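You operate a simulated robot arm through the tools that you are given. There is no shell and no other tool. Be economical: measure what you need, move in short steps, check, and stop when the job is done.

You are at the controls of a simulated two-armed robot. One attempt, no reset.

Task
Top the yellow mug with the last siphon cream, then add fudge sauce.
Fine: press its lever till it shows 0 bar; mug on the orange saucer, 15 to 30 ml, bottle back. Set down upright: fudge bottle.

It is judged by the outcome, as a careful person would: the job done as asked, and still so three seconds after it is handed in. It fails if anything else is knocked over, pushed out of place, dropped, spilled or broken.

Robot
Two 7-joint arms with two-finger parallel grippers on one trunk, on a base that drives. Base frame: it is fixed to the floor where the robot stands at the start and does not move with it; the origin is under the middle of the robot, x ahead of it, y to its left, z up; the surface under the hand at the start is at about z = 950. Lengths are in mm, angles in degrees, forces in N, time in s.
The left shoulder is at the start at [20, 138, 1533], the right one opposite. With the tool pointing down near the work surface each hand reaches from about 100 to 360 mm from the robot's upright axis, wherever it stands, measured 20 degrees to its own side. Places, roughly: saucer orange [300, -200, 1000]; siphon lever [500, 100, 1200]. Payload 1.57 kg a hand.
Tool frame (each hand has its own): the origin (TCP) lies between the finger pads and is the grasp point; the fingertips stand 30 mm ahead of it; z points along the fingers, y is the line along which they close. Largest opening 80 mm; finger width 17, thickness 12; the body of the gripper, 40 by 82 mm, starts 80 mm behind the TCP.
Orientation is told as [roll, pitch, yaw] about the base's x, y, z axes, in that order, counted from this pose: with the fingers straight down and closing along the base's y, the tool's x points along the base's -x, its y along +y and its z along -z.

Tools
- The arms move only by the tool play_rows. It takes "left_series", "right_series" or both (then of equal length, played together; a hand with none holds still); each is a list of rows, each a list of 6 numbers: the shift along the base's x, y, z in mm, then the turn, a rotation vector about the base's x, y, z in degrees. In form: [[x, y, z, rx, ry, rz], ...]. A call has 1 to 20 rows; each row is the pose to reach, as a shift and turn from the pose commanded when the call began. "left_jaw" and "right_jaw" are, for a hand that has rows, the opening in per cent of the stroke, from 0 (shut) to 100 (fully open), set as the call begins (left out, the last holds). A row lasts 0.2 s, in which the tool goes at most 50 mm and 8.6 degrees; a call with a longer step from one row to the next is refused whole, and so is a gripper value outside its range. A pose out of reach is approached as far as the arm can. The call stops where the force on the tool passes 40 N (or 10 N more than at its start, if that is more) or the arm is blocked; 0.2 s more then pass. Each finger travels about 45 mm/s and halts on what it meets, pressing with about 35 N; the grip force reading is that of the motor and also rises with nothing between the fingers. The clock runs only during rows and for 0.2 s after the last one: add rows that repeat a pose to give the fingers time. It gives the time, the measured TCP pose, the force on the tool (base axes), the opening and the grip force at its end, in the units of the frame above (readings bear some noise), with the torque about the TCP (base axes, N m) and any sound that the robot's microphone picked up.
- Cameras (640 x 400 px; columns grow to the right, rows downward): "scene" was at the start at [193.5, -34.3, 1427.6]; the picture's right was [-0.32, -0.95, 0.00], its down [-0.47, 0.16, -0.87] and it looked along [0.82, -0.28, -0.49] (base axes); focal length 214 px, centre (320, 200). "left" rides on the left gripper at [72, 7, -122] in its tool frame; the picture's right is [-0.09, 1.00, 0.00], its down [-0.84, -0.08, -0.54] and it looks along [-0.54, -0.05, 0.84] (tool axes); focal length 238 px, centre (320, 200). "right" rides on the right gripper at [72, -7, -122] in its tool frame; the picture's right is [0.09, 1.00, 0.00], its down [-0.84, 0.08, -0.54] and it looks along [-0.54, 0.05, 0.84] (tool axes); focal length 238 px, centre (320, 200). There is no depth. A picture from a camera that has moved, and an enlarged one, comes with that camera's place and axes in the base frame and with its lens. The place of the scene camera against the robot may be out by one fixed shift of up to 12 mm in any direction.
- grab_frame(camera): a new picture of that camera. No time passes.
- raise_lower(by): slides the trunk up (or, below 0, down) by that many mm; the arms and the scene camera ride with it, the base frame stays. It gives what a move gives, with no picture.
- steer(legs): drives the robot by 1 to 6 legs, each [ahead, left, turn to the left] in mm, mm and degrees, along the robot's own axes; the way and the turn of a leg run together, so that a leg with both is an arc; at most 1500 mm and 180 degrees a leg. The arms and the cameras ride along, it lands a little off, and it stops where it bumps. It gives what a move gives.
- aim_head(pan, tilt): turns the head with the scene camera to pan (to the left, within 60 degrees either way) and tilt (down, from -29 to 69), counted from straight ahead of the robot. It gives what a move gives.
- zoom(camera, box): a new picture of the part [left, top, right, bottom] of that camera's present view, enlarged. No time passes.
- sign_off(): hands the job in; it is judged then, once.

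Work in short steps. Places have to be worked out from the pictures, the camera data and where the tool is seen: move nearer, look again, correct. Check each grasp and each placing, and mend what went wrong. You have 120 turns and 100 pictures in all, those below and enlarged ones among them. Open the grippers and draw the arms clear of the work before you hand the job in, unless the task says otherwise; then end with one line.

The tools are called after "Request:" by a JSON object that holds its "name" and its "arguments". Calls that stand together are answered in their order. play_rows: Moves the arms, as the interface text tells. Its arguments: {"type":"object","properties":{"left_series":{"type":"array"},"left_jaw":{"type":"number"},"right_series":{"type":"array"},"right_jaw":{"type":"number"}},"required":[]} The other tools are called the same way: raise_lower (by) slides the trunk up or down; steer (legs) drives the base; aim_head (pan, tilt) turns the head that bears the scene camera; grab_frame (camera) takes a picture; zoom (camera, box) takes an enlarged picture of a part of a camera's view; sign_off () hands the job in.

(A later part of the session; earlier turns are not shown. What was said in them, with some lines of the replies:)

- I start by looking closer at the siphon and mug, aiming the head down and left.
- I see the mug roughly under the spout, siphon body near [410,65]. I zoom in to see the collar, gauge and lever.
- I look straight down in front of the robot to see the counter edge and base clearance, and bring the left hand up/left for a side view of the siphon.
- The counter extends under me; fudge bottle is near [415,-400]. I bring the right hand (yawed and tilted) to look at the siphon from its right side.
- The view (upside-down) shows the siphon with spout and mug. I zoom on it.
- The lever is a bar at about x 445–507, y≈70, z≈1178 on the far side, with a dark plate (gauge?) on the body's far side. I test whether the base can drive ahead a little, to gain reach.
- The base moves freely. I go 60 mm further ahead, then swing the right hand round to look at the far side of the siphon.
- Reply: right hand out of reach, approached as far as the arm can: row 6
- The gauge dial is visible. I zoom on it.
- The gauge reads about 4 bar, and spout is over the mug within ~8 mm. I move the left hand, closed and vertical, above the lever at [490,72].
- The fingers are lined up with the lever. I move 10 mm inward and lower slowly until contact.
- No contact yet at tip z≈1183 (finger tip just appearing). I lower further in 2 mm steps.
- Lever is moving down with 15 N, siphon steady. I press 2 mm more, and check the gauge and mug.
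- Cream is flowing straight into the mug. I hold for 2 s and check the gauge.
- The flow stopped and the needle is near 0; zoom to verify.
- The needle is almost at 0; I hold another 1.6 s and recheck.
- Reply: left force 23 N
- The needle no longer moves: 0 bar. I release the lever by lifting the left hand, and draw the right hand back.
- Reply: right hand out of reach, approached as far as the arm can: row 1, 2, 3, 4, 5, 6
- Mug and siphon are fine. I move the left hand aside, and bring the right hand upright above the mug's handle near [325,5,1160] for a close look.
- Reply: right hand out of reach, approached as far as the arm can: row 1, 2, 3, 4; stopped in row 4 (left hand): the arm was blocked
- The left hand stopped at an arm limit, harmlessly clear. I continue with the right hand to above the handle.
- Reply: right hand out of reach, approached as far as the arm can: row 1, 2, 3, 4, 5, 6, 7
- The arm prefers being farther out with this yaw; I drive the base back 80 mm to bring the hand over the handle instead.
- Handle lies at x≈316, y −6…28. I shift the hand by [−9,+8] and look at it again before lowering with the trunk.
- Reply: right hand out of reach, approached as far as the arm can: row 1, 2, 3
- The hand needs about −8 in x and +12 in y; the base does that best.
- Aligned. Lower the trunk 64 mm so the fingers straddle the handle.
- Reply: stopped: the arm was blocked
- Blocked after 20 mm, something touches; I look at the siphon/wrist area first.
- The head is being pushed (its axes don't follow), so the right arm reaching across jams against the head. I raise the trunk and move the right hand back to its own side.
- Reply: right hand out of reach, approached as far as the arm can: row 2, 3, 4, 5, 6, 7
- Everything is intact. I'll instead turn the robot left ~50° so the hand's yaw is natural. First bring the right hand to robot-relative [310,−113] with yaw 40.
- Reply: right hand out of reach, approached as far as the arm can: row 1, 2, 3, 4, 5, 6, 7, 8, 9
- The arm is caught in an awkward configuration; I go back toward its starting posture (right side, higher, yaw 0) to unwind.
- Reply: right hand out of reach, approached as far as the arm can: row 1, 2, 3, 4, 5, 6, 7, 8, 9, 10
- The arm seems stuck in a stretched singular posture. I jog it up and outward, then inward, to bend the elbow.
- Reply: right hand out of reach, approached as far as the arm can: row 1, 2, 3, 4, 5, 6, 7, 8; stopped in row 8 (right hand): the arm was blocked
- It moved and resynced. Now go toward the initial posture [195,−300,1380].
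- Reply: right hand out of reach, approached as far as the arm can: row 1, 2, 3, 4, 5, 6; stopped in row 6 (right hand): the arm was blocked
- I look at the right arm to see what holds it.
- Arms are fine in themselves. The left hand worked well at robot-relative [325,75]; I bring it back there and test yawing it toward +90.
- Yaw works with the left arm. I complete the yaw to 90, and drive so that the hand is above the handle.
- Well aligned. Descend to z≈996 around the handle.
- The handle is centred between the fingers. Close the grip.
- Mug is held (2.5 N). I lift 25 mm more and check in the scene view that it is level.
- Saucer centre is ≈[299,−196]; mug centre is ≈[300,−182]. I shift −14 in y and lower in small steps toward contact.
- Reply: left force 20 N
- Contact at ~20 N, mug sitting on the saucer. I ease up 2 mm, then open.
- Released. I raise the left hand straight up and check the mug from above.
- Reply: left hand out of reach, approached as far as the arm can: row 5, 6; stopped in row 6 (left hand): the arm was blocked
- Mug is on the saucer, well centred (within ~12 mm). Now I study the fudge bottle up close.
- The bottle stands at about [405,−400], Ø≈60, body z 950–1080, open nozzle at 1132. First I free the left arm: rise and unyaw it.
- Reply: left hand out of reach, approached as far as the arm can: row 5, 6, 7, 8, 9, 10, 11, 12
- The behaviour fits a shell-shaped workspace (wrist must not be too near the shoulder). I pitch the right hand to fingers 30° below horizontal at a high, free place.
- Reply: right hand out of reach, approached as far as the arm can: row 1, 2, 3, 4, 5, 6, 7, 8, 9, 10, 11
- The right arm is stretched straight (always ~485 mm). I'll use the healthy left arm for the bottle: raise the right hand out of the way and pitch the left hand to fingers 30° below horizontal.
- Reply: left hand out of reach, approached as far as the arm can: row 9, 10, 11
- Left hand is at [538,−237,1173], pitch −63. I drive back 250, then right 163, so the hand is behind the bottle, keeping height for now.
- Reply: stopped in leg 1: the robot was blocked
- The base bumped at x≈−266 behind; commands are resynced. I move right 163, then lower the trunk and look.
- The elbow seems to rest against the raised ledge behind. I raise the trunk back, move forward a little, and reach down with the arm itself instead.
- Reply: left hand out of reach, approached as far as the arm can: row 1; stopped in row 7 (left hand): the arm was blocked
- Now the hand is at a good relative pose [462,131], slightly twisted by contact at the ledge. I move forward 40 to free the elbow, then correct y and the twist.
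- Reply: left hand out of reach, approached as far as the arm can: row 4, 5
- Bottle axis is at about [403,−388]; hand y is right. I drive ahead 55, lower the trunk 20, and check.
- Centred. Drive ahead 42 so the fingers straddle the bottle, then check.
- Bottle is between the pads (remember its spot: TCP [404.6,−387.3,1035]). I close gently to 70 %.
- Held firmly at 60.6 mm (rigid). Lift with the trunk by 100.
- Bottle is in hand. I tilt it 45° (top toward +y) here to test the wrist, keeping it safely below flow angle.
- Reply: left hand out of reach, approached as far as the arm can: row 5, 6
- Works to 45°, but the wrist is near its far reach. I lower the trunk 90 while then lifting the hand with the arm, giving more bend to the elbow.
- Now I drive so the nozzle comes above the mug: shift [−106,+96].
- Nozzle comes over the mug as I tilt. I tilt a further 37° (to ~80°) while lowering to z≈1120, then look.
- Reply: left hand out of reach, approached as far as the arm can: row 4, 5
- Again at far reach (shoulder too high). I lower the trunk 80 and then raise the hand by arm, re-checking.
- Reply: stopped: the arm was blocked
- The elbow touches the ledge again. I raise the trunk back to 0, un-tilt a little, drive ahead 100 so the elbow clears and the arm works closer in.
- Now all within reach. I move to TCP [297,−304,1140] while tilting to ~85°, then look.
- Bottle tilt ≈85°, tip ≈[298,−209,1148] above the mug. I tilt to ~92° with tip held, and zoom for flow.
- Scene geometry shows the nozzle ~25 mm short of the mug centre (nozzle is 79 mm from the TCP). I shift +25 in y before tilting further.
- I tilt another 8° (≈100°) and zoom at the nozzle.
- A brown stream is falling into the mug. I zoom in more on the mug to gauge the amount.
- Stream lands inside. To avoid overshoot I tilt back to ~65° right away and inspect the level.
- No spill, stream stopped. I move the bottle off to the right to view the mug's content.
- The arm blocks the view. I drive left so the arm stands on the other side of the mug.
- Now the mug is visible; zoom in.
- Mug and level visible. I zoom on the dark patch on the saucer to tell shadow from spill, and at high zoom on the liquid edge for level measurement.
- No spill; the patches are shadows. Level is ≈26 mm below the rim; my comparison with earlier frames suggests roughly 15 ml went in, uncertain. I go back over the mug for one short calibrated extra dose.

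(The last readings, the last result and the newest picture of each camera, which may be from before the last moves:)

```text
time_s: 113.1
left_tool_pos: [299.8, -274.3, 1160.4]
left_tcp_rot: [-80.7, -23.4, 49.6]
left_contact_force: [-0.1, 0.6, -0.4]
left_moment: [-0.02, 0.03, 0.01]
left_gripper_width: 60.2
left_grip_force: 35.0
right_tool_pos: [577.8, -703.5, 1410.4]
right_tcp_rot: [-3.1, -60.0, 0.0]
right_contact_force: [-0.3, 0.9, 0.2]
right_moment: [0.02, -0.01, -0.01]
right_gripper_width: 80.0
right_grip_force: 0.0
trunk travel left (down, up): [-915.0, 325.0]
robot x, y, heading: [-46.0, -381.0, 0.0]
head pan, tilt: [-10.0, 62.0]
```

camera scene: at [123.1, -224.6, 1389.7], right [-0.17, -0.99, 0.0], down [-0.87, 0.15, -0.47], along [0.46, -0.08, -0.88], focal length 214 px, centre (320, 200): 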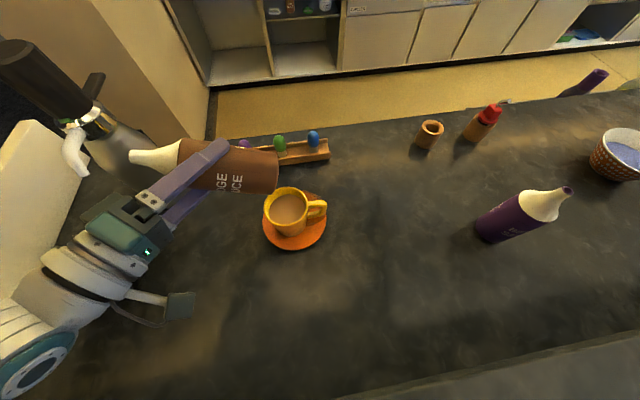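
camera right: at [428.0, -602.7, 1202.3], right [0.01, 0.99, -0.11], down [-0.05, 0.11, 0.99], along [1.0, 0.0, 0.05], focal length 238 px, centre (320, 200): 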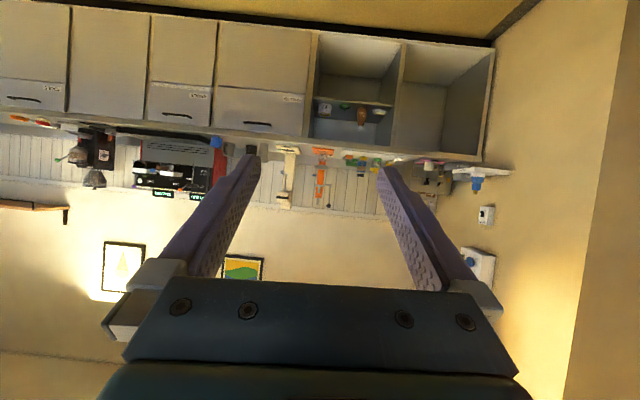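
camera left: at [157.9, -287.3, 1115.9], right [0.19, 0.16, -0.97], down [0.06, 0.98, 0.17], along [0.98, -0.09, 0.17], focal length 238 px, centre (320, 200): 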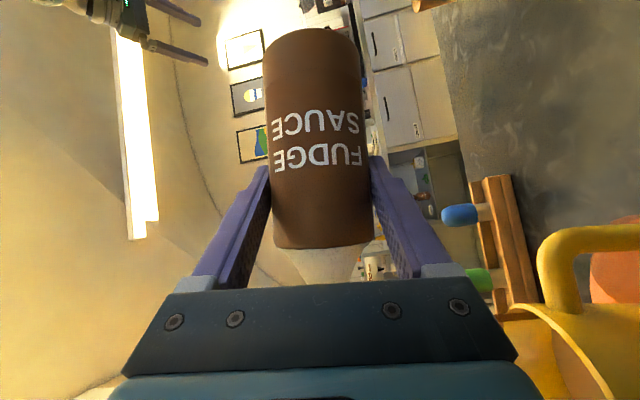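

Hand is back in the pouring place. Short dip to ~92° and back.

Request:
{"name": "play_rows", "arguments": {"left_series": [[0, -2, -3, -8.5, 0, 0], [0, -3, -6, -17, 0, 0], [0, -4, -8, -25.5, 0, 0], [0, -4, -8, -27, 0, 0], [0, -4, -8, -19, 0, 0], [0, -3, -5, -11, 0, 0], [0, 0, 0, -3, 0, 0], [0, 0, 0, 0, 0, 0]]}}

Request:
{"name": "steer", "arguments": {"legs": [[0, 174, 0]]}}

Request:
{"name": "zoom", "arguments": {"camera": "scene", "box": [272, 183, 308, 228]}}

```text
time_s: 114.9
left_tool_pos: [299.4, -271.5, 1160.0]
left_tcp_rot: [-80.7, -23.6, 49.7]
left_contact_force: [-0.8, -0.6, 0.0]
left_moment: [-0.01, 0.03, -0.02]
left_gripper_width: 60.2
left_grip_force: 34.6
right_tool_pos: [577.9, -702.9, 1410.2]
right_tcp_rot: [-3.1, -60.1, 0.0]
right_contact_force: [-0.4, 0.6, -0.8]
right_moment: [-0.01, 0.0, 0.0]
right_gripper_width: 79.9
right_grip_force: 0.0
trunk travel left (down, up): [-915.0, 325.0]
robot x, y, heading: [-47.9, -377.7, 0.3]
head pan, tilt: [-10.0, 62.0]
```

```text
time_s: 116.4
left_tool_pos: [299.1, -95.3, 1159.0]
left_tcp_rot: [-80.7, -23.4, 49.8]
left_contact_force: [0.2, -0.4, -0.8]
left_moment: [0.0, 0.01, 0.0]
left_gripper_width: 60.2
left_grip_force: 35.1
right_tool_pos: [577.5, -525.4, 1410.1]
right_tcp_rot: [-3.1, -60.0, 0.2]
right_contact_force: [-0.2, 0.2, 0.6]
right_moment: [0.02, -0.01, -0.01]
right_gripper_width: 79.8
right_grip_force: 0.1
trunk travel left (down, up): [-915.0, 325.0]
robot x, y, heading: [-45.5, -205.1, 0.5]
head pan, tilt: [-10.0, 62.0]
```

```text
8.89 times, centred on (290, 206) of scene
camera zoom: at [122.5, -217.7, 1389.7], right [-0.17, -0.99, 0.0], down [-0.87, 0.15, -0.47], along [0.46, -0.08, -0.88], focal length 1906 px, centre (587, 151)
```

zoom: 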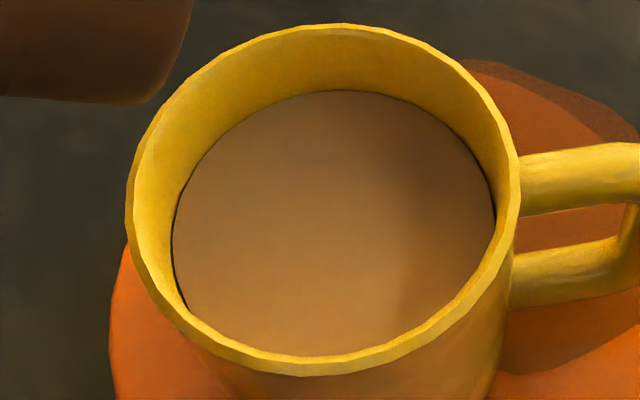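

Level rose ~1.3 mm (≈5 ml); total should be within the window, and I stop pouring. I drive right past the mug and set the bottle upright again.

Request:
{"name": "steer", "arguments": {"legs": [[0, -292, 0]]}}

Request:
{"name": "play_rows", "arguments": {"left_series": [[0, 0, 5, 8.3, 0, 0], [0, 0, 10, 16.5, 0, 0], [0, 0, 15, 24.8, 0, 0], [0, 0, 15, 33, 0, 0], [0, 0, 15, 41.3, 0, 0], [0, 0, 15, 49.5, 0, 0], [0, 0, 15, 57.8, 0, 0], [0, 0, 15, 65.9, 0, 0]]}}

Request:
{"name": "play_rows", "arguments": {"left_series": [[0, 0, 0, 0, 0, 3.5], [0, 0, 0, 0, 0, 7.5]]}}

Request:
{"name": "grab_frame", "arguments": {"camera": "left"}}

```text
time_s: 118.4
left_tool_pos: [299.8, -380.4, 1158.1]
left_tcp_rot: [-80.8, -23.3, 49.7]
left_contact_force: [0.3, -0.1, -0.4]
left_moment: [0.02, -0.04, -0.01]
left_gripper_width: 60.2
left_grip_force: 35.1
right_tool_pos: [580.1, -813.5, 1410.5]
right_tcp_rot: [-3.1, -60.0, 0.0]
right_contact_force: [0.0, 0.3, 0.2]
right_moment: [0.01, 0.03, 0.01]
right_gripper_width: 80.0
right_grip_force: 0.1
trunk travel left (down, up): [-915.0, 325.0]
robot x, y, heading: [-47.9, -488.5, 0.5]
head pan, tilt: [-10.0, 62.0]
```

```text
time_s: 120.2
left_tool_pos: [299.3, -381.2, 1174.3]
left_tcp_rot: [0.1, -53.2, -7.7]
left_contact_force: [0.4, -0.2, -0.9]
left_moment: [0.03, 0.02, 0.0]
left_gripper_width: 60.2
left_grip_force: 34.9
right_tool_pos: [580.3, -814.2, 1410.8]
right_tcp_rot: [-3.1, -60.1, 0.1]
right_contact_force: [0.2, 0.4, -0.5]
right_moment: [0.01, 0.01, 0.01]
right_gripper_width: 80.0
right_grip_force: 0.1
trunk travel left (down, up): [-915.0, 325.0]
robot x, y, heading: [-46.8, -485.1, 0.3]
head pan, tilt: [-10.0, 62.0]
```

```text
time_s: 120.8
left_tool_pos: [300.8, -382.3, 1175.4]
left_tcp_rot: [-0.1, -53.2, 0.0]
left_contact_force: [0.0, 0.4, 0.0]
left_moment: [-0.01, 0.0, 0.03]
left_gripper_width: 60.0
left_grip_force: 34.9
right_tool_pos: [578.7, -813.2, 1410.1]
right_tcp_rot: [-3.1, -60.0, 0.1]
right_contact_force: [0.2, 0.4, 0.0]
right_moment: [-0.02, 0.03, -0.02]
right_gripper_width: 80.2
right_grip_force: 0.1
trunk travel left (down, up): [-915.0, 325.0]
robot x, y, heading: [-46.1, -491.3, 0.4]
head pan, tilt: [-10.0, 62.0]
```

```text
14 pictures are left
camera left: at [161.2, -375.4, 1189.6], right [0.06, 1.0, 0.07], down [0.07, -0.08, 0.99], along [1.0, -0.05, -0.07], focal length 238 px, centre (320, 200)
```

left: 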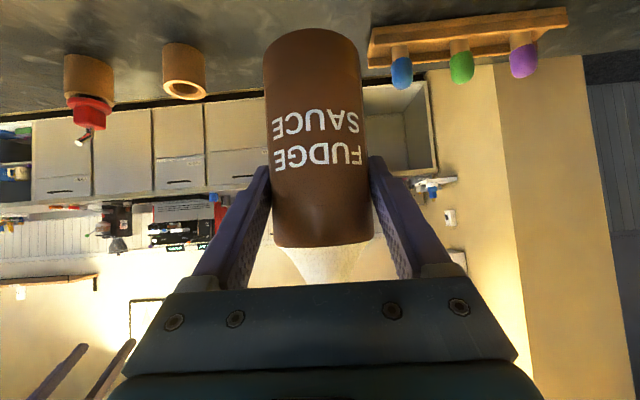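

Bottle upright. Drive ahead 104 to its place, then correct pitch and lower with the arm.

Request:
{"name": "steer", "arguments": {"legs": [[104, -5, 0]]}}

Request:
{"name": "play_rows", "arguments": {"left_series": [[0, 0, -30, 0, -0.6, 0], [0, 0, -60, 0, -1.2, 0], [0, 0, -90, 0, -1.2, 0], [0, 0, -115, 0, -1.2, 0], [0, 0, -115, 0, -1.2, 0]]}}

```text
time_s: 122.0
left_tool_pos: [403.8, -386.6, 1174.4]
left_tcp_rot: [-0.1, -53.2, 0.0]
left_contact_force: [-0.8, -0.1, 0.2]
left_moment: [0.01, 0.02, 0.01]
left_gripper_width: 60.1
left_grip_force: 35.0
right_tool_pos: [682.8, -815.9, 1410.4]
right_tcp_rot: [-3.0, -60.2, 0.1]
right_contact_force: [-0.7, 0.5, -0.1]
right_moment: [0.0, 0.04, 0.0]
right_gripper_width: 80.2
right_grip_force: 0.0
trunk travel left (down, up): [-915.0, 325.0]
robot x, y, heading: [56.5, -487.7, 0.6]
head pan, tilt: [-10.0, 62.0]
```

```text
time_s: 123.2
left_tool_pos: [402.3, -372.9, 1055.9]
left_tcp_rot: [3.6, -54.2, -3.8]
left_contact_force: [0.7, 0.3, -0.6]
left_moment: [0.01, -0.01, 0.01]
left_gripper_width: 60.0
left_grip_force: 35.7
right_tool_pos: [682.8, -816.6, 1409.3]
right_tcp_rot: [-3.1, -60.1, 0.1]
right_contact_force: [0.2, 0.0, 0.1]
right_moment: [0.0, -0.01, 0.02]
right_gripper_width: 79.8
right_grip_force: 0.0
trunk travel left (down, up): [-915.0, 325.0]
robot x, y, heading: [55.4, -493.2, 0.5]
head pan, tilt: [-10.0, 62.0]
```

The hand deviated 14 mm in y—the arm may be touching something. I look.

Request:
{"name": "aim_head", "arguments": {"pan": 25, "tilt": 55}}

Request:
{"name": "grab_frame", "arguments": {"camera": "scene"}}

```text
time_s: 124.2
left_tool_pos: [405.4, -369.8, 1057.9]
left_tcp_rot: [3.7, -54.5, -3.2]
left_contact_force: [0.7, -0.7, -0.3]
left_moment: [-0.03, 0.0, 0.01]
left_gripper_width: 60.1
left_grip_force: 35.2
right_tool_pos: [683.0, -816.9, 1410.0]
right_tcp_rot: [-3.1, -60.1, 0.1]
right_contact_force: [-0.5, 0.0, -0.1]
right_moment: [0.02, 0.03, -0.04]
right_gripper_width: 80.4
right_grip_force: 0.0
trunk travel left (down, up): [-915.0, 325.0]
robot x, y, heading: [56.8, -491.7, 0.5]
head pan, tilt: [25.0, 55.0]
```

```text
13 pictures are left
camera scene: at [229.7, -466.0, 1398.1], right [0.43, -0.9, 0.0], down [-0.74, -0.35, -0.57], along [0.52, 0.25, -0.82], focal length 214 px, centre (320, 200)
```

scene: 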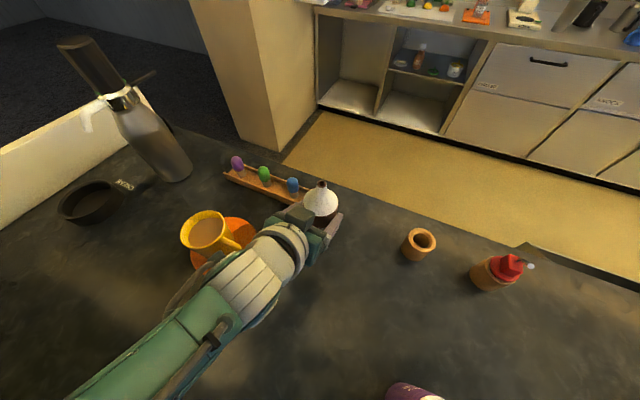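

The forearm came close to the mug. I raise straight back up at once and then inspect the mug.

Request:
{"name": "play_rows", "arguments": {"left_series": [[0, -3, 30, 0, 0, 0], [0, -6, 60, 0, 0, 0], [0, -10, 90, 0, 0, 0], [0, -14, 115, 0, 0, 0]]}}

Request:
{"name": "zoom", "arguments": {"camera": "scene", "box": [150, 190, 290, 300]}}

```text
time_s: 125.2
left_tool_pos: [406.0, -387.1, 1176.4]
left_tcp_rot: [3.1, -54.9, -2.9]
left_contact_force: [-0.4, 0.4, -0.2]
left_moment: [-0.02, -0.01, 0.01]
left_gripper_width: 60.1
left_grip_force: 34.8
right_tool_pos: [682.7, -816.2, 1410.1]
right_tcp_rot: [-3.1, -60.2, 0.1]
right_contact_force: [-0.5, -0.1, 0.7]
right_moment: [0.01, 0.01, -0.03]
right_gripper_width: 80.0
right_grip_force: 0.1
trunk travel left (down, up): [-915.0, 325.0]
robot x, y, heading: [55.3, -490.7, 0.5]
head pan, tilt: [25.0, 55.0]
```

```text
3.64 times, centred on (220, 245) of scene
camera zoom: at [229.7, -466.0, 1398.1], right [0.43, -0.9, 0.0], down [-0.74, -0.35, -0.57], along [0.52, 0.25, -0.82], focal length 780 px, centre (684, 36)
```

zoom: 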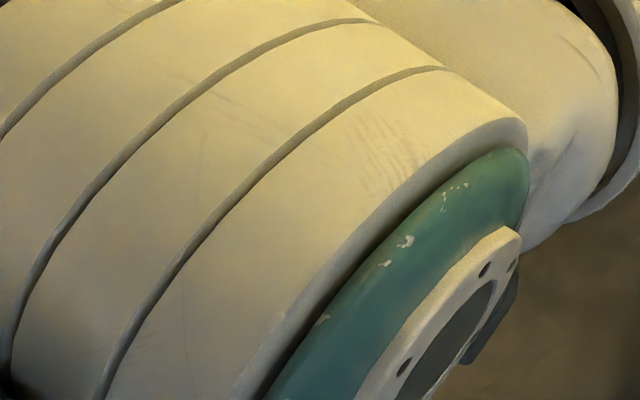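

View blocked by the arm; I drive left 290 (bottle passes clear above) to see the mug.

Request:
{"name": "steer", "arguments": {"legs": [[-60, 290, 0]]}}

Request:
{"name": "aim_head", "arguments": {"pan": -10, "tilt": 66}}

Request:
{"name": "grab_frame", "arguments": {"camera": "scene"}}

```text
time_s: 127.2
left_tool_pos: [338.6, -99.5, 1172.9]
left_tcp_rot: [2.8, -54.3, -3.4]
left_contact_force: [-0.1, -0.1, -1.0]
left_moment: [0.0, -0.01, 0.0]
left_gripper_width: 60.0
left_grip_force: 35.0
right_tool_pos: [618.3, -526.2, 1409.6]
right_tcp_rot: [-3.2, -60.0, -0.2]
right_contact_force: [0.0, 0.9, -0.3]
right_moment: [-0.01, -0.03, 0.0]
right_gripper_width: 80.1
right_grip_force: 0.0
trunk travel left (down, up): [-915.0, 325.0]
robot x, y, heading: [-5.8, -199.5, 0.1]
head pan, tilt: [25.0, 55.0]
```

```text
time_s: 128.2
left_tool_pos: [338.3, -98.3, 1171.3]
left_tcp_rot: [3.8, -54.3, -4.4]
left_contact_force: [0.0, 0.0, -0.9]
left_moment: [0.0, -0.03, 0.01]
left_gripper_width: 60.4
left_grip_force: 35.1
right_tool_pos: [618.8, -526.2, 1409.9]
right_tcp_rot: [-3.0, -60.0, -0.1]
right_contact_force: [-0.9, 0.2, -0.2]
right_moment: [0.0, 0.0, -0.01]
right_gripper_width: 79.7
right_grip_force: 0.0
trunk travel left (down, up): [-915.0, 325.0]
robot x, y, heading: [-3.7, -196.4, -0.2]
head pan, tilt: [-10.0, 66.0]
```

```text
11 pictures are left
camera scene: at [161.1, -213.0, 1385.4], right [-0.17, -0.99, 0.0], down [-0.9, 0.16, -0.41], along [0.4, -0.07, -0.91], focal length 214 px, centre (320, 200)
```

scene: 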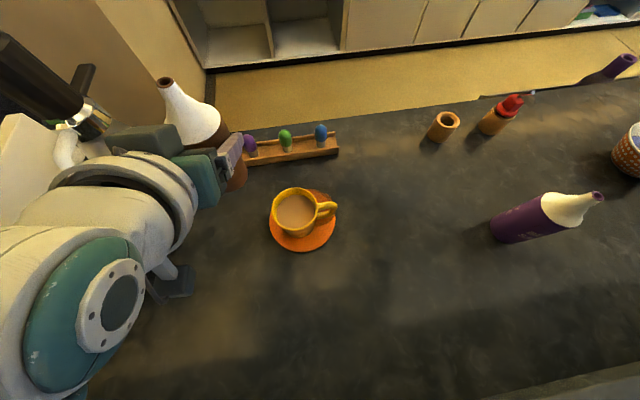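

The mug and saucer are fine and unmoved. I go back with the hand extended as at the grasp: drive to the right, then extend the arm 118 and fix the small twist.

Request:
{"name": "steer", "arguments": {"legs": [[-96, 0, 0], [0, -283, 0]]}}

Request:
{"name": "play_rows", "arguments": {"left_series": [[30, 0, 0, -0.7, 0, 0.4], [60, 0, 0, -1.4, 0, 0.8], [90, -1, 0, -2.2, 0, 1.3], [118, -2, 0, -2.2, 0, 1.3], [118, -2, 0, -2.2, 0, 1.3]]}}

```text
time_s: 130.9
left_tool_pos: [245.9, -379.6, 1171.3]
left_tcp_rot: [3.7, -54.2, -4.5]
left_contact_force: [0.1, 0.1, -0.6]
left_moment: [-0.01, 0.04, 0.0]
left_gripper_width: 60.2
left_grip_force: 34.8
right_tool_pos: [525.5, -808.0, 1409.5]
right_tcp_rot: [-3.1, -60.0, -0.3]
right_contact_force: [0.3, 0.5, -0.5]
right_moment: [0.01, -0.02, -0.03]
right_gripper_width: 80.4
right_grip_force: 0.1
trunk travel left (down, up): [-915.0, 325.0]
robot x, y, heading: [-97.4, -480.3, 0.1]
head pan, tilt: [-10.0, 66.0]
```

```text
time_s: 132.1
left_tool_pos: [363.2, -378.3, 1171.0]
left_tcp_rot: [0.8, -54.3, -0.4]
left_contact_force: [-0.2, 0.2, 0.4]
left_moment: [0.03, 0.02, 0.03]
left_gripper_width: 60.2
left_grip_force: 35.3
right_tool_pos: [526.0, -807.7, 1410.3]
right_tcp_rot: [-3.2, -60.1, -0.2]
right_contact_force: [-0.2, 0.5, -0.2]
right_moment: [-0.01, 0.01, 0.03]
right_gripper_width: 80.0
right_grip_force: 0.0
trunk travel left (down, up): [-915.0, 325.0]
robot x, y, heading: [-97.7, -480.1, 0.1]
head pan, tilt: [-10.0, 66.0]
```

Good. Drive [41,−9] to be over the original spot, then lower by arm to 1060.

Request:
{"name": "steer", "arguments": {"legs": [[41, -9, 0]]}}

Request:
{"name": "play_rows", "arguments": {"left_series": [[0, 0, -30, 0, 0, 0], [0, 0, -60, 0, 0, 0], [0, 0, -90, 0, 0, 0], [0, 0, -110, 0, 0, 0], [0, 0, -110, 0, 0, 0]]}}

```text
time_s: 133.0
left_tool_pos: [405.9, -386.6, 1171.7]
left_tcp_rot: [0.7, -54.4, -0.4]
left_contact_force: [0.2, 0.2, -0.5]
left_moment: [-0.01, 0.01, 0.03]
left_gripper_width: 59.9
left_grip_force: 34.9
right_tool_pos: [566.5, -817.3, 1409.9]
right_tcp_rot: [-3.2, -60.2, -0.3]
right_contact_force: [0.4, 0.2, 0.1]
right_moment: [-0.01, -0.05, 0.0]
right_gripper_width: 79.9
right_grip_force: 0.2
trunk travel left (down, up): [-915.0, 325.0]
robot x, y, heading: [-57.4, -490.0, 0.2]
head pan, tilt: [-10.0, 66.0]
```

```text
time_s: 134.2
left_tool_pos: [408.4, -359.9, 1061.7]
left_tcp_rot: [4.9, -54.3, -3.5]
left_contact_force: [-0.1, 0.3, -0.8]
left_moment: [0.02, 0.03, 0.01]
left_gripper_width: 59.9
left_grip_force: 35.0
right_tool_pos: [565.6, -817.3, 1409.7]
right_tcp_rot: [-3.2, -60.0, -0.2]
right_contact_force: [0.0, 0.0, -0.2]
right_moment: [0.02, -0.01, 0.01]
right_gripper_width: 80.0
right_grip_force: 0.0
trunk travel left (down, up): [-915.0, 325.0]
robot x, y, heading: [-57.0, -488.0, 0.2]
head pan, tilt: [-10.0, 66.0]
```

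Again a lateral deviation when the arm itself reaches down. I undo it and lower with the trunk instead.

Request:
{"name": "play_rows", "arguments": {"left_series": [[0, 0, 30, 0, 0, 0], [0, 0, 60, 0, 0, 0], [0, 0, 90, 0, 0, 0], [0, 0, 110, 0, 0, 0]]}}

Request:
{"name": "raise_lower", "arguments": {"by": -60}}

Request:
{"name": "raise_lower", "arguments": {"by": -50}}

```text
time_s: 135.4
left_tool_pos: [413.6, -334.5, 1170.0]
left_tcp_rot: [11.6, -54.7, -7.9]
left_contact_force: [-0.4, 0.6, 0.0]
left_moment: [0.03, 0.01, 0.01]
left_gripper_width: 60.1
left_grip_force: 34.8
right_tool_pos: [566.2, -817.0, 1408.5]
right_tcp_rot: [-3.0, -60.1, -0.2]
right_contact_force: [0.5, 0.3, 0.2]
right_moment: [0.01, 0.0, -0.04]
right_gripper_width: 79.8
right_grip_force: 0.0
trunk travel left (down, up): [-915.0, 325.0]
robot x, y, heading: [-54.8, -490.0, 0.2]
head pan, tilt: [-10.0, 66.0]
stopped in row 4 (left hand): the arm was blocked; the commanded pose is now the measured one
```

```text
time_s: 136.4
left_tool_pos: [413.0, -333.8, 1110.1]
left_tcp_rot: [11.5, -54.7, -7.8]
left_contact_force: [0.0, -0.2, -0.5]
left_moment: [0.0, 0.01, 0.0]
left_gripper_width: 60.2
left_grip_force: 34.5
right_tool_pos: [565.4, -816.2, 1350.3]
right_tcp_rot: [-3.1, -60.2, -0.3]
right_contact_force: [0.2, -0.3, 1.2]
right_moment: [0.02, 0.0, -0.05]
right_gripper_width: 80.0
right_grip_force: 0.0
trunk travel left (down, up): [-855.0, 385.0]
robot x, y, heading: [-58.8, -489.7, 0.4]
head pan, tilt: [-10.0, 66.0]
```

```text
time_s: 137.3
left_tool_pos: [412.4, -336.7, 1070.5]
left_tcp_rot: [11.3, -54.9, -7.7]
left_contact_force: [-0.4, 0.5, -0.4]
left_moment: [-0.01, 0.02, 0.02]
left_gripper_width: 60.2
left_grip_force: 35.1
right_tool_pos: [565.5, -815.3, 1306.7]
right_tcp_rot: [-2.6, -60.0, -0.7]
right_contact_force: [1.2, -0.1, 0.2]
right_moment: [0.0, -0.03, -0.01]
right_gripper_width: 79.8
right_grip_force: 0.1
trunk travel left (down, up): [-805.0, 435.0]
robot x, y, heading: [-57.4, -489.5, 0.2]
head pan, tilt: [-10.0, 66.0]
```

Too close to the rack and the arm is jammed—perhaps by the lowered head. I raise at once and restore the head to its earlier pose.

Request:
{"name": "raise_lower", "arguments": {"by": 110}}

Request:
{"name": "aim_head", "arguments": {"pan": 10, "tilt": 30}}

Request:
{"name": "grab_frame", "arguments": {"camera": "scene"}}

```text
time_s: 138.8
left_tool_pos: [412.5, -335.1, 1169.4]
left_tcp_rot: [11.6, -54.6, -8.0]
left_contact_force: [-0.1, 0.4, -1.1]
left_moment: [0.0, 0.02, 0.0]
left_gripper_width: 60.2
left_grip_force: 35.0
right_tool_pos: [566.4, -817.7, 1410.0]
right_tcp_rot: [-3.1, -60.1, -0.2]
right_contact_force: [0.1, 0.0, -0.7]
right_moment: [0.01, 0.02, 0.01]
right_gripper_width: 80.0
right_grip_force: 0.0
trunk travel left (down, up): [-915.0, 325.0]
robot x, y, heading: [-54.4, -489.4, -0.0]
head pan, tilt: [-10.0, 66.0]
```

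```text
time_s: 139.8
left_tool_pos: [412.5, -333.3, 1168.9]
left_tcp_rot: [11.6, -54.6, -7.8]
left_contact_force: [1.3, 0.6, 0.1]
left_moment: [0.02, -0.03, 0.01]
left_gripper_width: 60.0
left_grip_force: 35.2
right_tool_pos: [565.8, -816.5, 1409.5]
right_tcp_rot: [-3.1, -60.1, -0.3]
right_contact_force: [-0.2, -0.2, -0.2]
right_moment: [-0.04, -0.02, 0.0]
right_gripper_width: 80.2
right_grip_force: 0.0
trunk travel left (down, up): [-915.0, 325.0]
robot x, y, heading: [-59.4, -491.5, 0.2]
head pan, tilt: [10.0, 30.0]
```

```text
10 pictures are left
camera scene: at [138.8, -478.4, 1434.0], right [0.17, -0.98, 0.0], down [-0.49, -0.09, -0.87], along [0.85, 0.15, -0.5], focal length 214 px, centre (320, 200)
```

scene: 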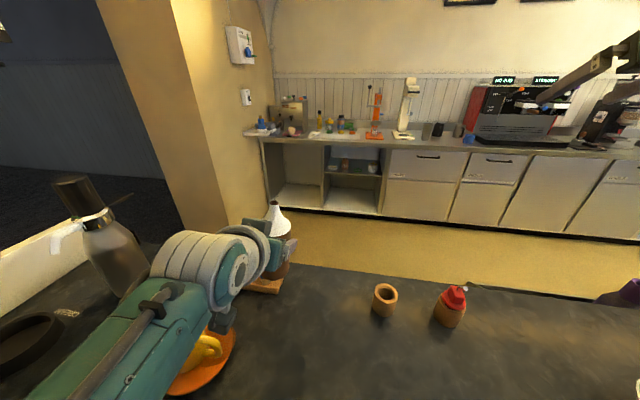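

The forearm comes in over the mug side. I reposition so the shoulder is to the right of the bottle: steer right first, then pull the arm in and untwist.

Request:
{"name": "steer", "arguments": {"legs": [[0, -105, 0]]}}

Request:
{"name": "play_rows", "arguments": {"left_series": [[-15, 10, 3, -1.5, 0, -0.4], [-30, 20, 5, -3, 0, -0.8], [-45, 30, 5, -4.5, 0, -1.2], [-60, 40, 5, -6.7, 0, -1.6], [-70, 50, 5, -6.7, 0, -1.6], [-70, 50, 5, -6.7, 0, -1.6]]}}

Request:
{"name": "grab_frame", "arguments": {"camera": "scene"}}

```text
time_s: 140.9
left_tool_pos: [412.3, -439.7, 1170.6]
left_tcp_rot: [11.6, -54.6, -7.8]
left_contact_force: [0.2, -0.1, -0.8]
left_moment: [-0.02, 0.0, 0.01]
left_gripper_width: 60.1
left_grip_force: 34.5
right_tool_pos: [565.5, -921.7, 1410.2]
right_tcp_rot: [-3.0, -60.0, -0.2]
right_contact_force: [0.4, -0.4, 0.3]
right_moment: [0.0, -0.01, 0.0]
right_gripper_width: 80.1
right_grip_force: 0.1
trunk travel left (down, up): [-915.0, 325.0]
robot x, y, heading: [-60.1, -596.4, 0.2]
head pan, tilt: [10.0, 30.0]
```

```text
time_s: 142.3
left_tool_pos: [342.2, -391.8, 1175.0]
left_tcp_rot: [0.0, -55.1, 0.0]
left_contact_force: [-0.9, 0.1, -0.1]
left_moment: [-0.01, -0.03, -0.01]
left_gripper_width: 60.0
left_grip_force: 34.4
right_tool_pos: [566.8, -922.1, 1409.5]
right_tcp_rot: [-3.1, -60.0, -0.1]
right_contact_force: [-0.8, 0.5, -0.6]
right_moment: [-0.01, -0.01, 0.03]
right_gripper_width: 80.0
right_grip_force: 0.0
trunk travel left (down, up): [-915.0, 325.0]
robot x, y, heading: [-58.6, -597.3, 0.2]
head pan, tilt: [10.0, 30.0]
```

```text
9 pictures are left
camera scene: at [139.0, -584.6, 1434.1], right [0.18, -0.98, 0.0], down [-0.49, -0.09, -0.87], along [0.85, 0.15, -0.5], focal length 214 px, centre (320, 200)
```

scene: 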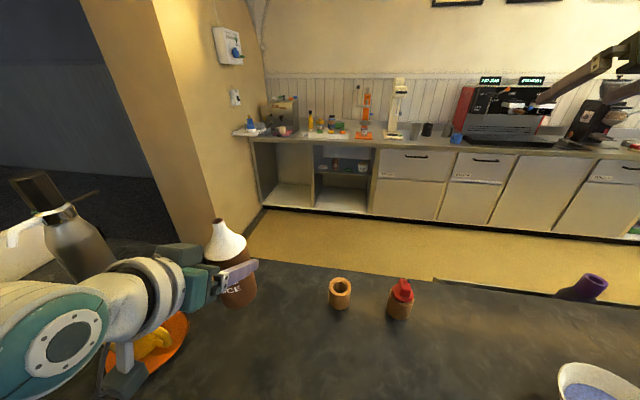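

Pose is clean now: [342,−392,1175], level. I lower here to 1065 and check for deviation.

Request:
{"name": "play_rows", "arguments": {"left_series": [[0, 0, -30, 0, 0, 0], [0, 0, -60, 0, 0, 0], [0, 0, -85, 0, 0, 0], [0, 0, -110, 0, 0, 0], [0, 0, -110, 0, 0, 0]]}}

```text
time_s: 143.6
left_tool_pos: [343.3, -391.3, 1067.7]
left_tcp_rot: [0.1, -55.1, 0.1]
left_contact_force: [-0.3, -0.3, 0.1]
left_moment: [0.0, 0.02, -0.02]
left_gripper_width: 60.0
left_grip_force: 34.6
right_tool_pos: [566.2, -923.9, 1410.1]
right_tcp_rot: [-3.1, -60.0, -0.2]
right_contact_force: [-0.2, -0.4, -0.6]
right_moment: [0.02, -0.03, -0.01]
right_gripper_width: 80.1
right_grip_force: 0.0
trunk travel left (down, up): [-915.0, 325.0]
robot x, y, heading: [-59.0, -600.5, 0.0]
head pan, tilt: [10.0, 30.0]
```

No deviation. Drive [62, 4] to the original spot and lower to just above contact.

Request:
{"name": "steer", "arguments": {"legs": [[62, 4, 0]]}}

Request:
{"name": "play_rows", "arguments": {"left_series": [[0, 0, -12, 0, 0.5, 0], [0, 0, -22, 0, 0.7, 0], [0, 0, -29, 0, 0.7, 0]]}}

Request:
{"name": "grab_frame", "arguments": {"camera": "left"}}

```text
time_s: 144.5
left_tool_pos: [405.7, -389.3, 1067.5]
left_tcp_rot: [0.0, -55.0, -0.1]
left_contact_force: [0.0, 0.0, -0.9]
left_moment: [0.01, -0.02, -0.01]
left_gripper_width: 60.2
left_grip_force: 34.9
right_tool_pos: [628.0, -919.9, 1408.2]
right_tcp_rot: [-3.1, -60.0, -0.3]
right_contact_force: [-0.2, -0.2, 0.0]
right_moment: [0.02, 0.01, -0.01]
right_gripper_width: 79.8
right_grip_force: 0.1
trunk travel left (down, up): [-915.0, 325.0]
robot x, y, heading: [5.7, -597.8, 0.2]
head pan, tilt: [10.0, 30.0]
```

```text
time_s: 145.3
left_tool_pos: [405.8, -387.2, 1038.0]
left_tcp_rot: [0.0, -54.4, 0.0]
left_contact_force: [0.7, 0.3, -0.4]
left_moment: [-0.02, -0.01, 0.01]
left_gripper_width: 60.1
left_grip_force: 34.8
right_tool_pos: [627.3, -920.5, 1409.7]
right_tcp_rot: [-3.1, -60.0, -0.3]
right_contact_force: [-0.6, 0.2, 0.1]
right_moment: [-0.04, -0.02, 0.0]
right_gripper_width: 80.0
right_grip_force: 0.0
trunk travel left (down, up): [-915.0, 325.0]
robot x, y, heading: [5.8, -590.4, -0.4]
head pan, tilt: [10.0, 30.0]
```

```text
8 pictures are left
camera left: at [265.3, -381.1, 1050.4], right [0.06, 1.0, 0.07], down [0.05, -0.08, 1.0], along [1.0, -0.05, -0.05], focal length 238 px, centre (320, 200)
```

left: 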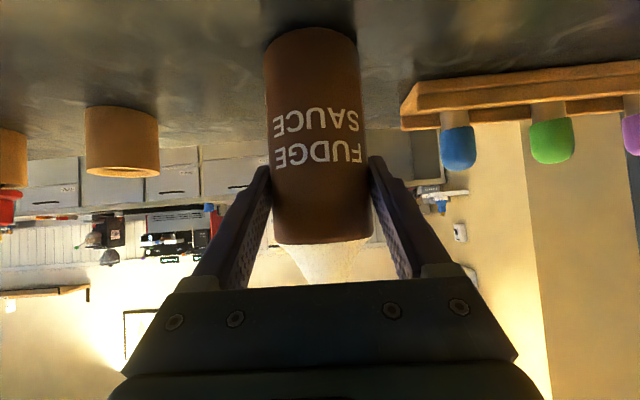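

Matches the original view. Lower in 1 mm steps to contact, then open.

Request:
{"name": "play_rows", "arguments": {"left_series": [[0, 0, -1, 0, 0, 0], [0, 0, -2, 0, 0, 0], [0, 0, -3, 0, 0, 0], [0, 0, -4, 0, 0, 0]]}}

```text
time_s: 146.3
left_tool_pos: [407.2, -388.7, 1036.6]
left_tcp_rot: [0.1, -54.7, 0.0]
left_contact_force: [-2.5, 1.2, 12.1]
left_moment: [0.31, 0.14, 0.18]
left_gripper_width: 60.0
left_grip_force: 35.0
right_tool_pos: [628.2, -920.0, 1410.4]
right_tcp_rot: [-3.0, -60.2, -0.4]
right_contact_force: [0.4, -0.3, -0.3]
right_moment: [-0.03, 0.01, 0.02]
right_gripper_width: 79.8
right_grip_force: 0.1
trunk travel left (down, up): [-915.0, 325.0]
robot x, y, heading: [7.2, -590.2, -0.0]
head pan, tilt: [10.0, 30.0]
```

Contact at 12 N. Ease 1.5 mm and open the jaws fully.

Request:
{"name": "play_rows", "arguments": {"left_series": [[0, 0, 1.5, 0, 0, 0]]}}

Request:
{"name": "play_rows", "arguments": {"left_series": [[0, 0, 0, 0, 0, 0], [0, 0, 0, 0, 0, 0], [0, 0, 0, 0, 0, 0]], "left_jaw": 100}}

Request:
{"name": "grab_frame", "arguments": {"camera": "left"}}

```text
time_s: 146.7
left_tool_pos: [405.5, -388.0, 1035.2]
left_tcp_rot: [0.0, -54.4, 0.0]
left_contact_force: [1.9, -0.3, 3.5]
left_moment: [0.05, -0.3, -0.02]
left_gripper_width: 60.0
left_grip_force: 34.9
right_tool_pos: [628.7, -920.9, 1410.0]
right_tcp_rot: [-3.1, -60.1, -0.4]
right_contact_force: [0.0, -0.7, 0.4]
right_moment: [-0.02, -0.01, -0.01]
right_gripper_width: 80.1
right_grip_force: 0.1
trunk travel left (down, up): [-915.0, 325.0]
robot x, y, heading: [3.5, -590.2, 0.1]
head pan, tilt: [10.0, 30.0]
```

```text
time_s: 147.5
left_tool_pos: [406.4, -387.5, 1037.3]
left_tcp_rot: [0.0, -54.3, 0.1]
left_contact_force: [0.6, -0.4, 0.8]
left_moment: [0.02, 0.03, -0.03]
left_gripper_width: 79.8
left_grip_force: 0.0
right_tool_pos: [626.6, -920.8, 1409.9]
right_tcp_rot: [-3.1, -60.0, -0.2]
right_contact_force: [0.1, -0.6, 0.5]
right_moment: [0.0, 0.0, 0.02]
right_gripper_width: 80.2
right_grip_force: 0.1
trunk travel left (down, up): [-915.0, 325.0]
robot x, y, heading: [2.8, -590.5, -0.1]
head pan, tilt: [10.0, 30.0]
```

```text
7 pictures are left
camera left: at [264.7, -381.2, 1048.6], right [0.05, 1.0, 0.07], down [0.05, -0.08, 1.0], along [1.0, -0.05, -0.05], focal length 238 px, centre (320, 200)
```

left: 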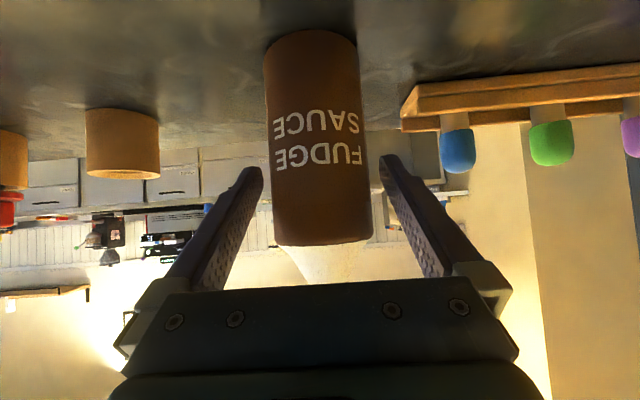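

Released, bottle standing. Back straight out 75 mm, then raise the hand.

Request:
{"name": "steer", "arguments": {"legs": [[-75, 0, 0]]}}

Request:
{"name": "play_rows", "arguments": {"left_series": [[0, 0, 30, 0, 0, 0], [0, 0, 70, 0, 0, 0], [0, 0, 110, 0, 0, 0], [0, 0, 140, 0, 0, 0]]}}

Request:
{"name": "steer", "arguments": {"legs": [[0, -180, 0]]}}

Request:
{"name": "aim_head", "arguments": {"pan": 45, "tilt": 40}}

Request:
{"name": "grab_frame", "arguments": {"camera": "scene"}}

```text
time_s: 148.6
left_tool_pos: [330.9, -388.7, 1036.5]
left_tcp_rot: [0.1, -54.5, -0.1]
left_contact_force: [0.6, 0.2, 0.5]
left_moment: [0.0, 0.01, -0.01]
left_gripper_width: 79.7
left_grip_force: 0.2
right_tool_pos: [553.1, -921.2, 1409.2]
right_tcp_rot: [-3.1, -60.0, -0.3]
right_contact_force: [0.1, 0.0, 0.2]
right_moment: [0.02, 0.01, -0.02]
right_gripper_width: 79.8
right_grip_force: 0.1
trunk travel left (down, up): [-915.0, 325.0]
robot x, y, heading: [-68.8, -594.0, 0.2]
head pan, tilt: [10.0, 30.0]
```

```text
time_s: 149.6
left_tool_pos: [331.8, -388.3, 1177.0]
left_tcp_rot: [-0.1, -54.3, -0.1]
left_contact_force: [0.4, -0.4, 0.2]
left_moment: [-0.01, 0.01, -0.01]
left_gripper_width: 79.8
left_grip_force: 0.0
right_tool_pos: [554.0, -920.8, 1408.4]
right_tcp_rot: [-3.0, -60.1, -0.3]
right_contact_force: [-0.2, -0.1, 0.4]
right_moment: [0.02, 0.01, -0.01]
right_gripper_width: 79.9
right_grip_force: 0.2
trunk travel left (down, up): [-915.0, 325.0]
robot x, y, heading: [-69.2, -591.4, 0.0]
head pan, tilt: [10.0, 30.0]
```

```text
time_s: 151.1
left_tool_pos: [332.5, -563.7, 1177.0]
left_tcp_rot: [0.0, -54.4, 0.0]
left_contact_force: [0.1, 0.4, -0.3]
left_moment: [0.01, -0.01, 0.0]
left_gripper_width: 80.0
left_grip_force: 0.2
right_tool_pos: [554.2, -1094.3, 1410.3]
right_tcp_rot: [-3.1, -59.9, -0.2]
right_contact_force: [0.3, 0.2, 0.0]
right_moment: [0.01, -0.01, 0.01]
right_gripper_width: 79.9
right_grip_force: 0.1
trunk travel left (down, up): [-915.0, 325.0]
robot x, y, heading: [-69.0, -766.1, -0.1]
head pan, tilt: [10.0, 30.0]
```

```text
time_s: 152.1
left_tool_pos: [332.5, -562.8, 1175.8]
left_tcp_rot: [0.0, -54.4, 0.1]
left_contact_force: [0.1, 0.2, -0.1]
left_moment: [-0.04, -0.03, 0.02]
left_gripper_width: 79.9
left_grip_force: 0.0
right_tool_pos: [554.5, -1094.4, 1409.9]
right_tcp_rot: [-3.1, -60.0, -0.3]
right_contact_force: [0.9, 0.2, 0.7]
right_moment: [-0.01, -0.01, -0.02]
right_gripper_width: 80.1
right_grip_force: 0.0
trunk travel left (down, up): [-915.0, 325.0]
robot x, y, heading: [-66.9, -764.9, 0.1]
head pan, tilt: [45.0, 40.0]
```

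```text
6 pictures are left
camera scene: at [97.9, -711.8, 1418.8], right [0.71, -0.71, 0.0], down [-0.45, -0.46, -0.77], along [0.54, 0.54, -0.64], focal length 214 px, centre (320, 200)
```

scene: 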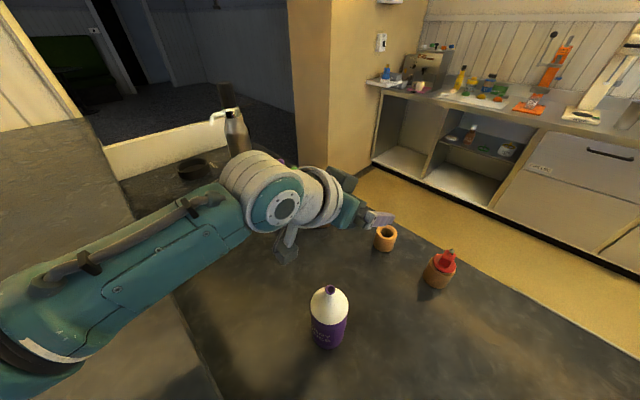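

The arm blocks the view; I move to the left at some distance for a final check of the mug, siphon and bottle.

Request:
{"name": "steer", "arguments": {"legs": [[-60, 0, 0], [0, 470, 0]]}}

Request:
{"name": "aim_head", "arguments": {"pan": -5, "tilt": 45}}

Request:
{"name": "grab_frame", "arguments": {"camera": "scene"}}

```text
time_s: 155.5
left_tool_pos: [270.7, -87.9, 1176.2]
left_tcp_rot: [0.0, -54.4, 0.3]
left_contact_force: [-0.1, -0.5, -0.2]
left_moment: [0.0, 0.01, 0.0]
left_gripper_width: 80.1
left_grip_force: 0.0
right_tool_pos: [493.0, -618.5, 1410.1]
right_tcp_rot: [-3.1, -60.0, -0.2]
right_contact_force: [0.6, 0.3, 1.0]
right_moment: [0.02, -0.01, 0.02]
right_gripper_width: 80.0
right_grip_force: 0.1
trunk travel left (down, up): [-915.0, 325.0]
robot x, y, heading: [-130.4, -292.5, 0.3]
head pan, tilt: [45.0, 40.0]
```

```text
time_s: 156.6
left_tool_pos: [270.8, -88.4, 1177.9]
left_tcp_rot: [0.0, -54.4, 0.3]
left_contact_force: [-1.3, -0.3, 0.1]
left_moment: [0.0, 0.0, -0.02]
left_gripper_width: 80.1
left_grip_force: 0.1
right_tool_pos: [495.1, -619.1, 1409.7]
right_tcp_rot: [-3.0, -60.0, -0.1]
right_contact_force: [-0.6, -0.4, 0.0]
right_moment: [0.01, 0.01, 0.02]
right_gripper_width: 80.0
right_grip_force: 0.1
trunk travel left (down, up): [-915.0, 325.0]
robot x, y, heading: [-131.4, -292.6, 0.1]
head pan, tilt: [-5.0, 45.0]
```

```text
5 pictures are left
camera scene: at [58.0, -303.6, 1411.5], right [-0.08, -1.0, 0.0], down [-0.7, 0.06, -0.71], along [0.7, -0.06, -0.71], focal length 214 px, centre (320, 200)
```

scene: 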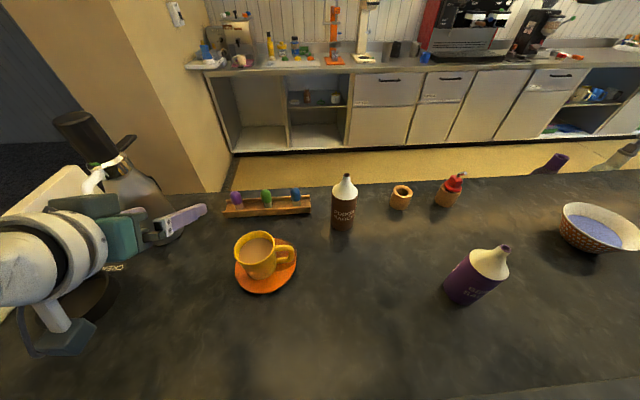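

All objects stand in place. One close-up of the mug and saucer.

Request:
{"name": "zoom", "arguments": {"camera": "scene", "box": [225, 220, 305, 300]}}

Request:
{"name": "zoom", "arguments": {"camera": "scene", "box": [215, 165, 365, 255]}}

```text
5.00 times, centred on (265, 260) of scene
camera zoom: at [58.0, -303.6, 1411.5], right [-0.08, -1.0, 0.0], down [-0.7, 0.06, -0.71], along [0.7, -0.06, -0.71], focal length 1072 px, centre (595, -100)
```

zoom: 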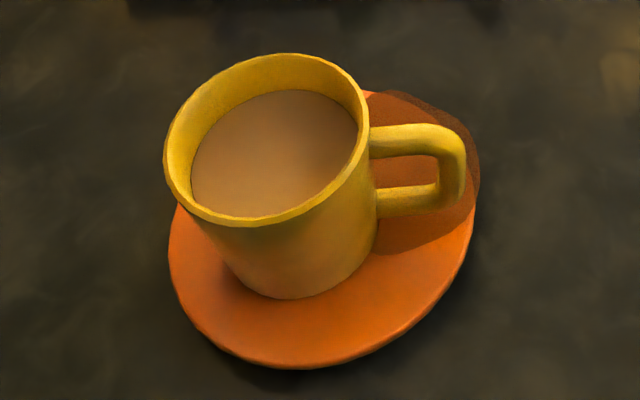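

```text
4.27 times, centred on (290, 210) of scene
camera zoom: at [58.0, -303.6, 1411.5], right [-0.08, -1.0, 0.0], down [-0.7, 0.06, -0.71], along [0.7, -0.06, -0.71], focal length 915 px, centre (448, 157)
```

zoom: 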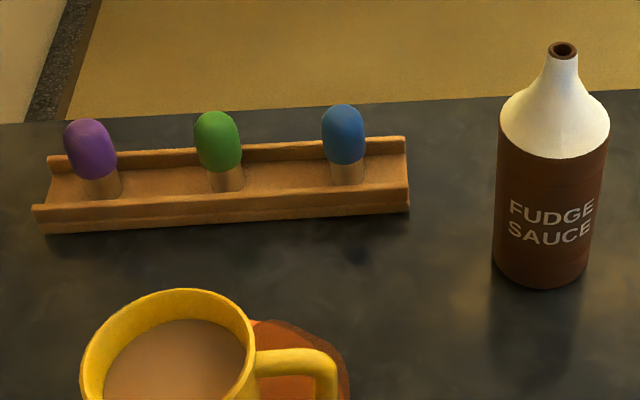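

Mug is clean on the saucer, bottle and rack stand right. I draw the arms a bit farther back and hand in.

Request:
{"name": "steer", "arguments": {"legs": [[-100, 0, 0]]}}

Request:
{"name": "sign_off", "arguments": {}}

```text
time_s: 157.8
left_tool_pos: [173.0, -87.6, 1177.4]
left_tcp_rot: [0.0, -54.4, 0.3]
left_contact_force: [0.1, -0.2, -0.2]
left_moment: [-0.03, 0.01, 0.0]
left_gripper_width: 80.1
left_grip_force: 0.0
right_tool_pos: [396.7, -618.1, 1410.3]
right_tcp_rot: [-3.1, -60.1, 0.1]
right_contact_force: [0.4, -1.1, 0.4]
right_moment: [-0.01, 0.01, -0.02]
right_gripper_width: 80.1
right_grip_force: 0.0
trunk travel left (down, up): [-915.0, 325.0]
robot x, y, heading: [-229.2, -292.2, 0.2]
head pan, tilt: [-5.0, 45.0]
```

```text
The job is handed in.
```

The siphon is emptied to 0 bar into the yellow mug, the mug is on the orange saucer with fudge added, and the fudge bottle is back upright in its place; the fudge amount is only my estimate, probably 20–30 ml, and it could be over 30, because I had no direct way to measure it.
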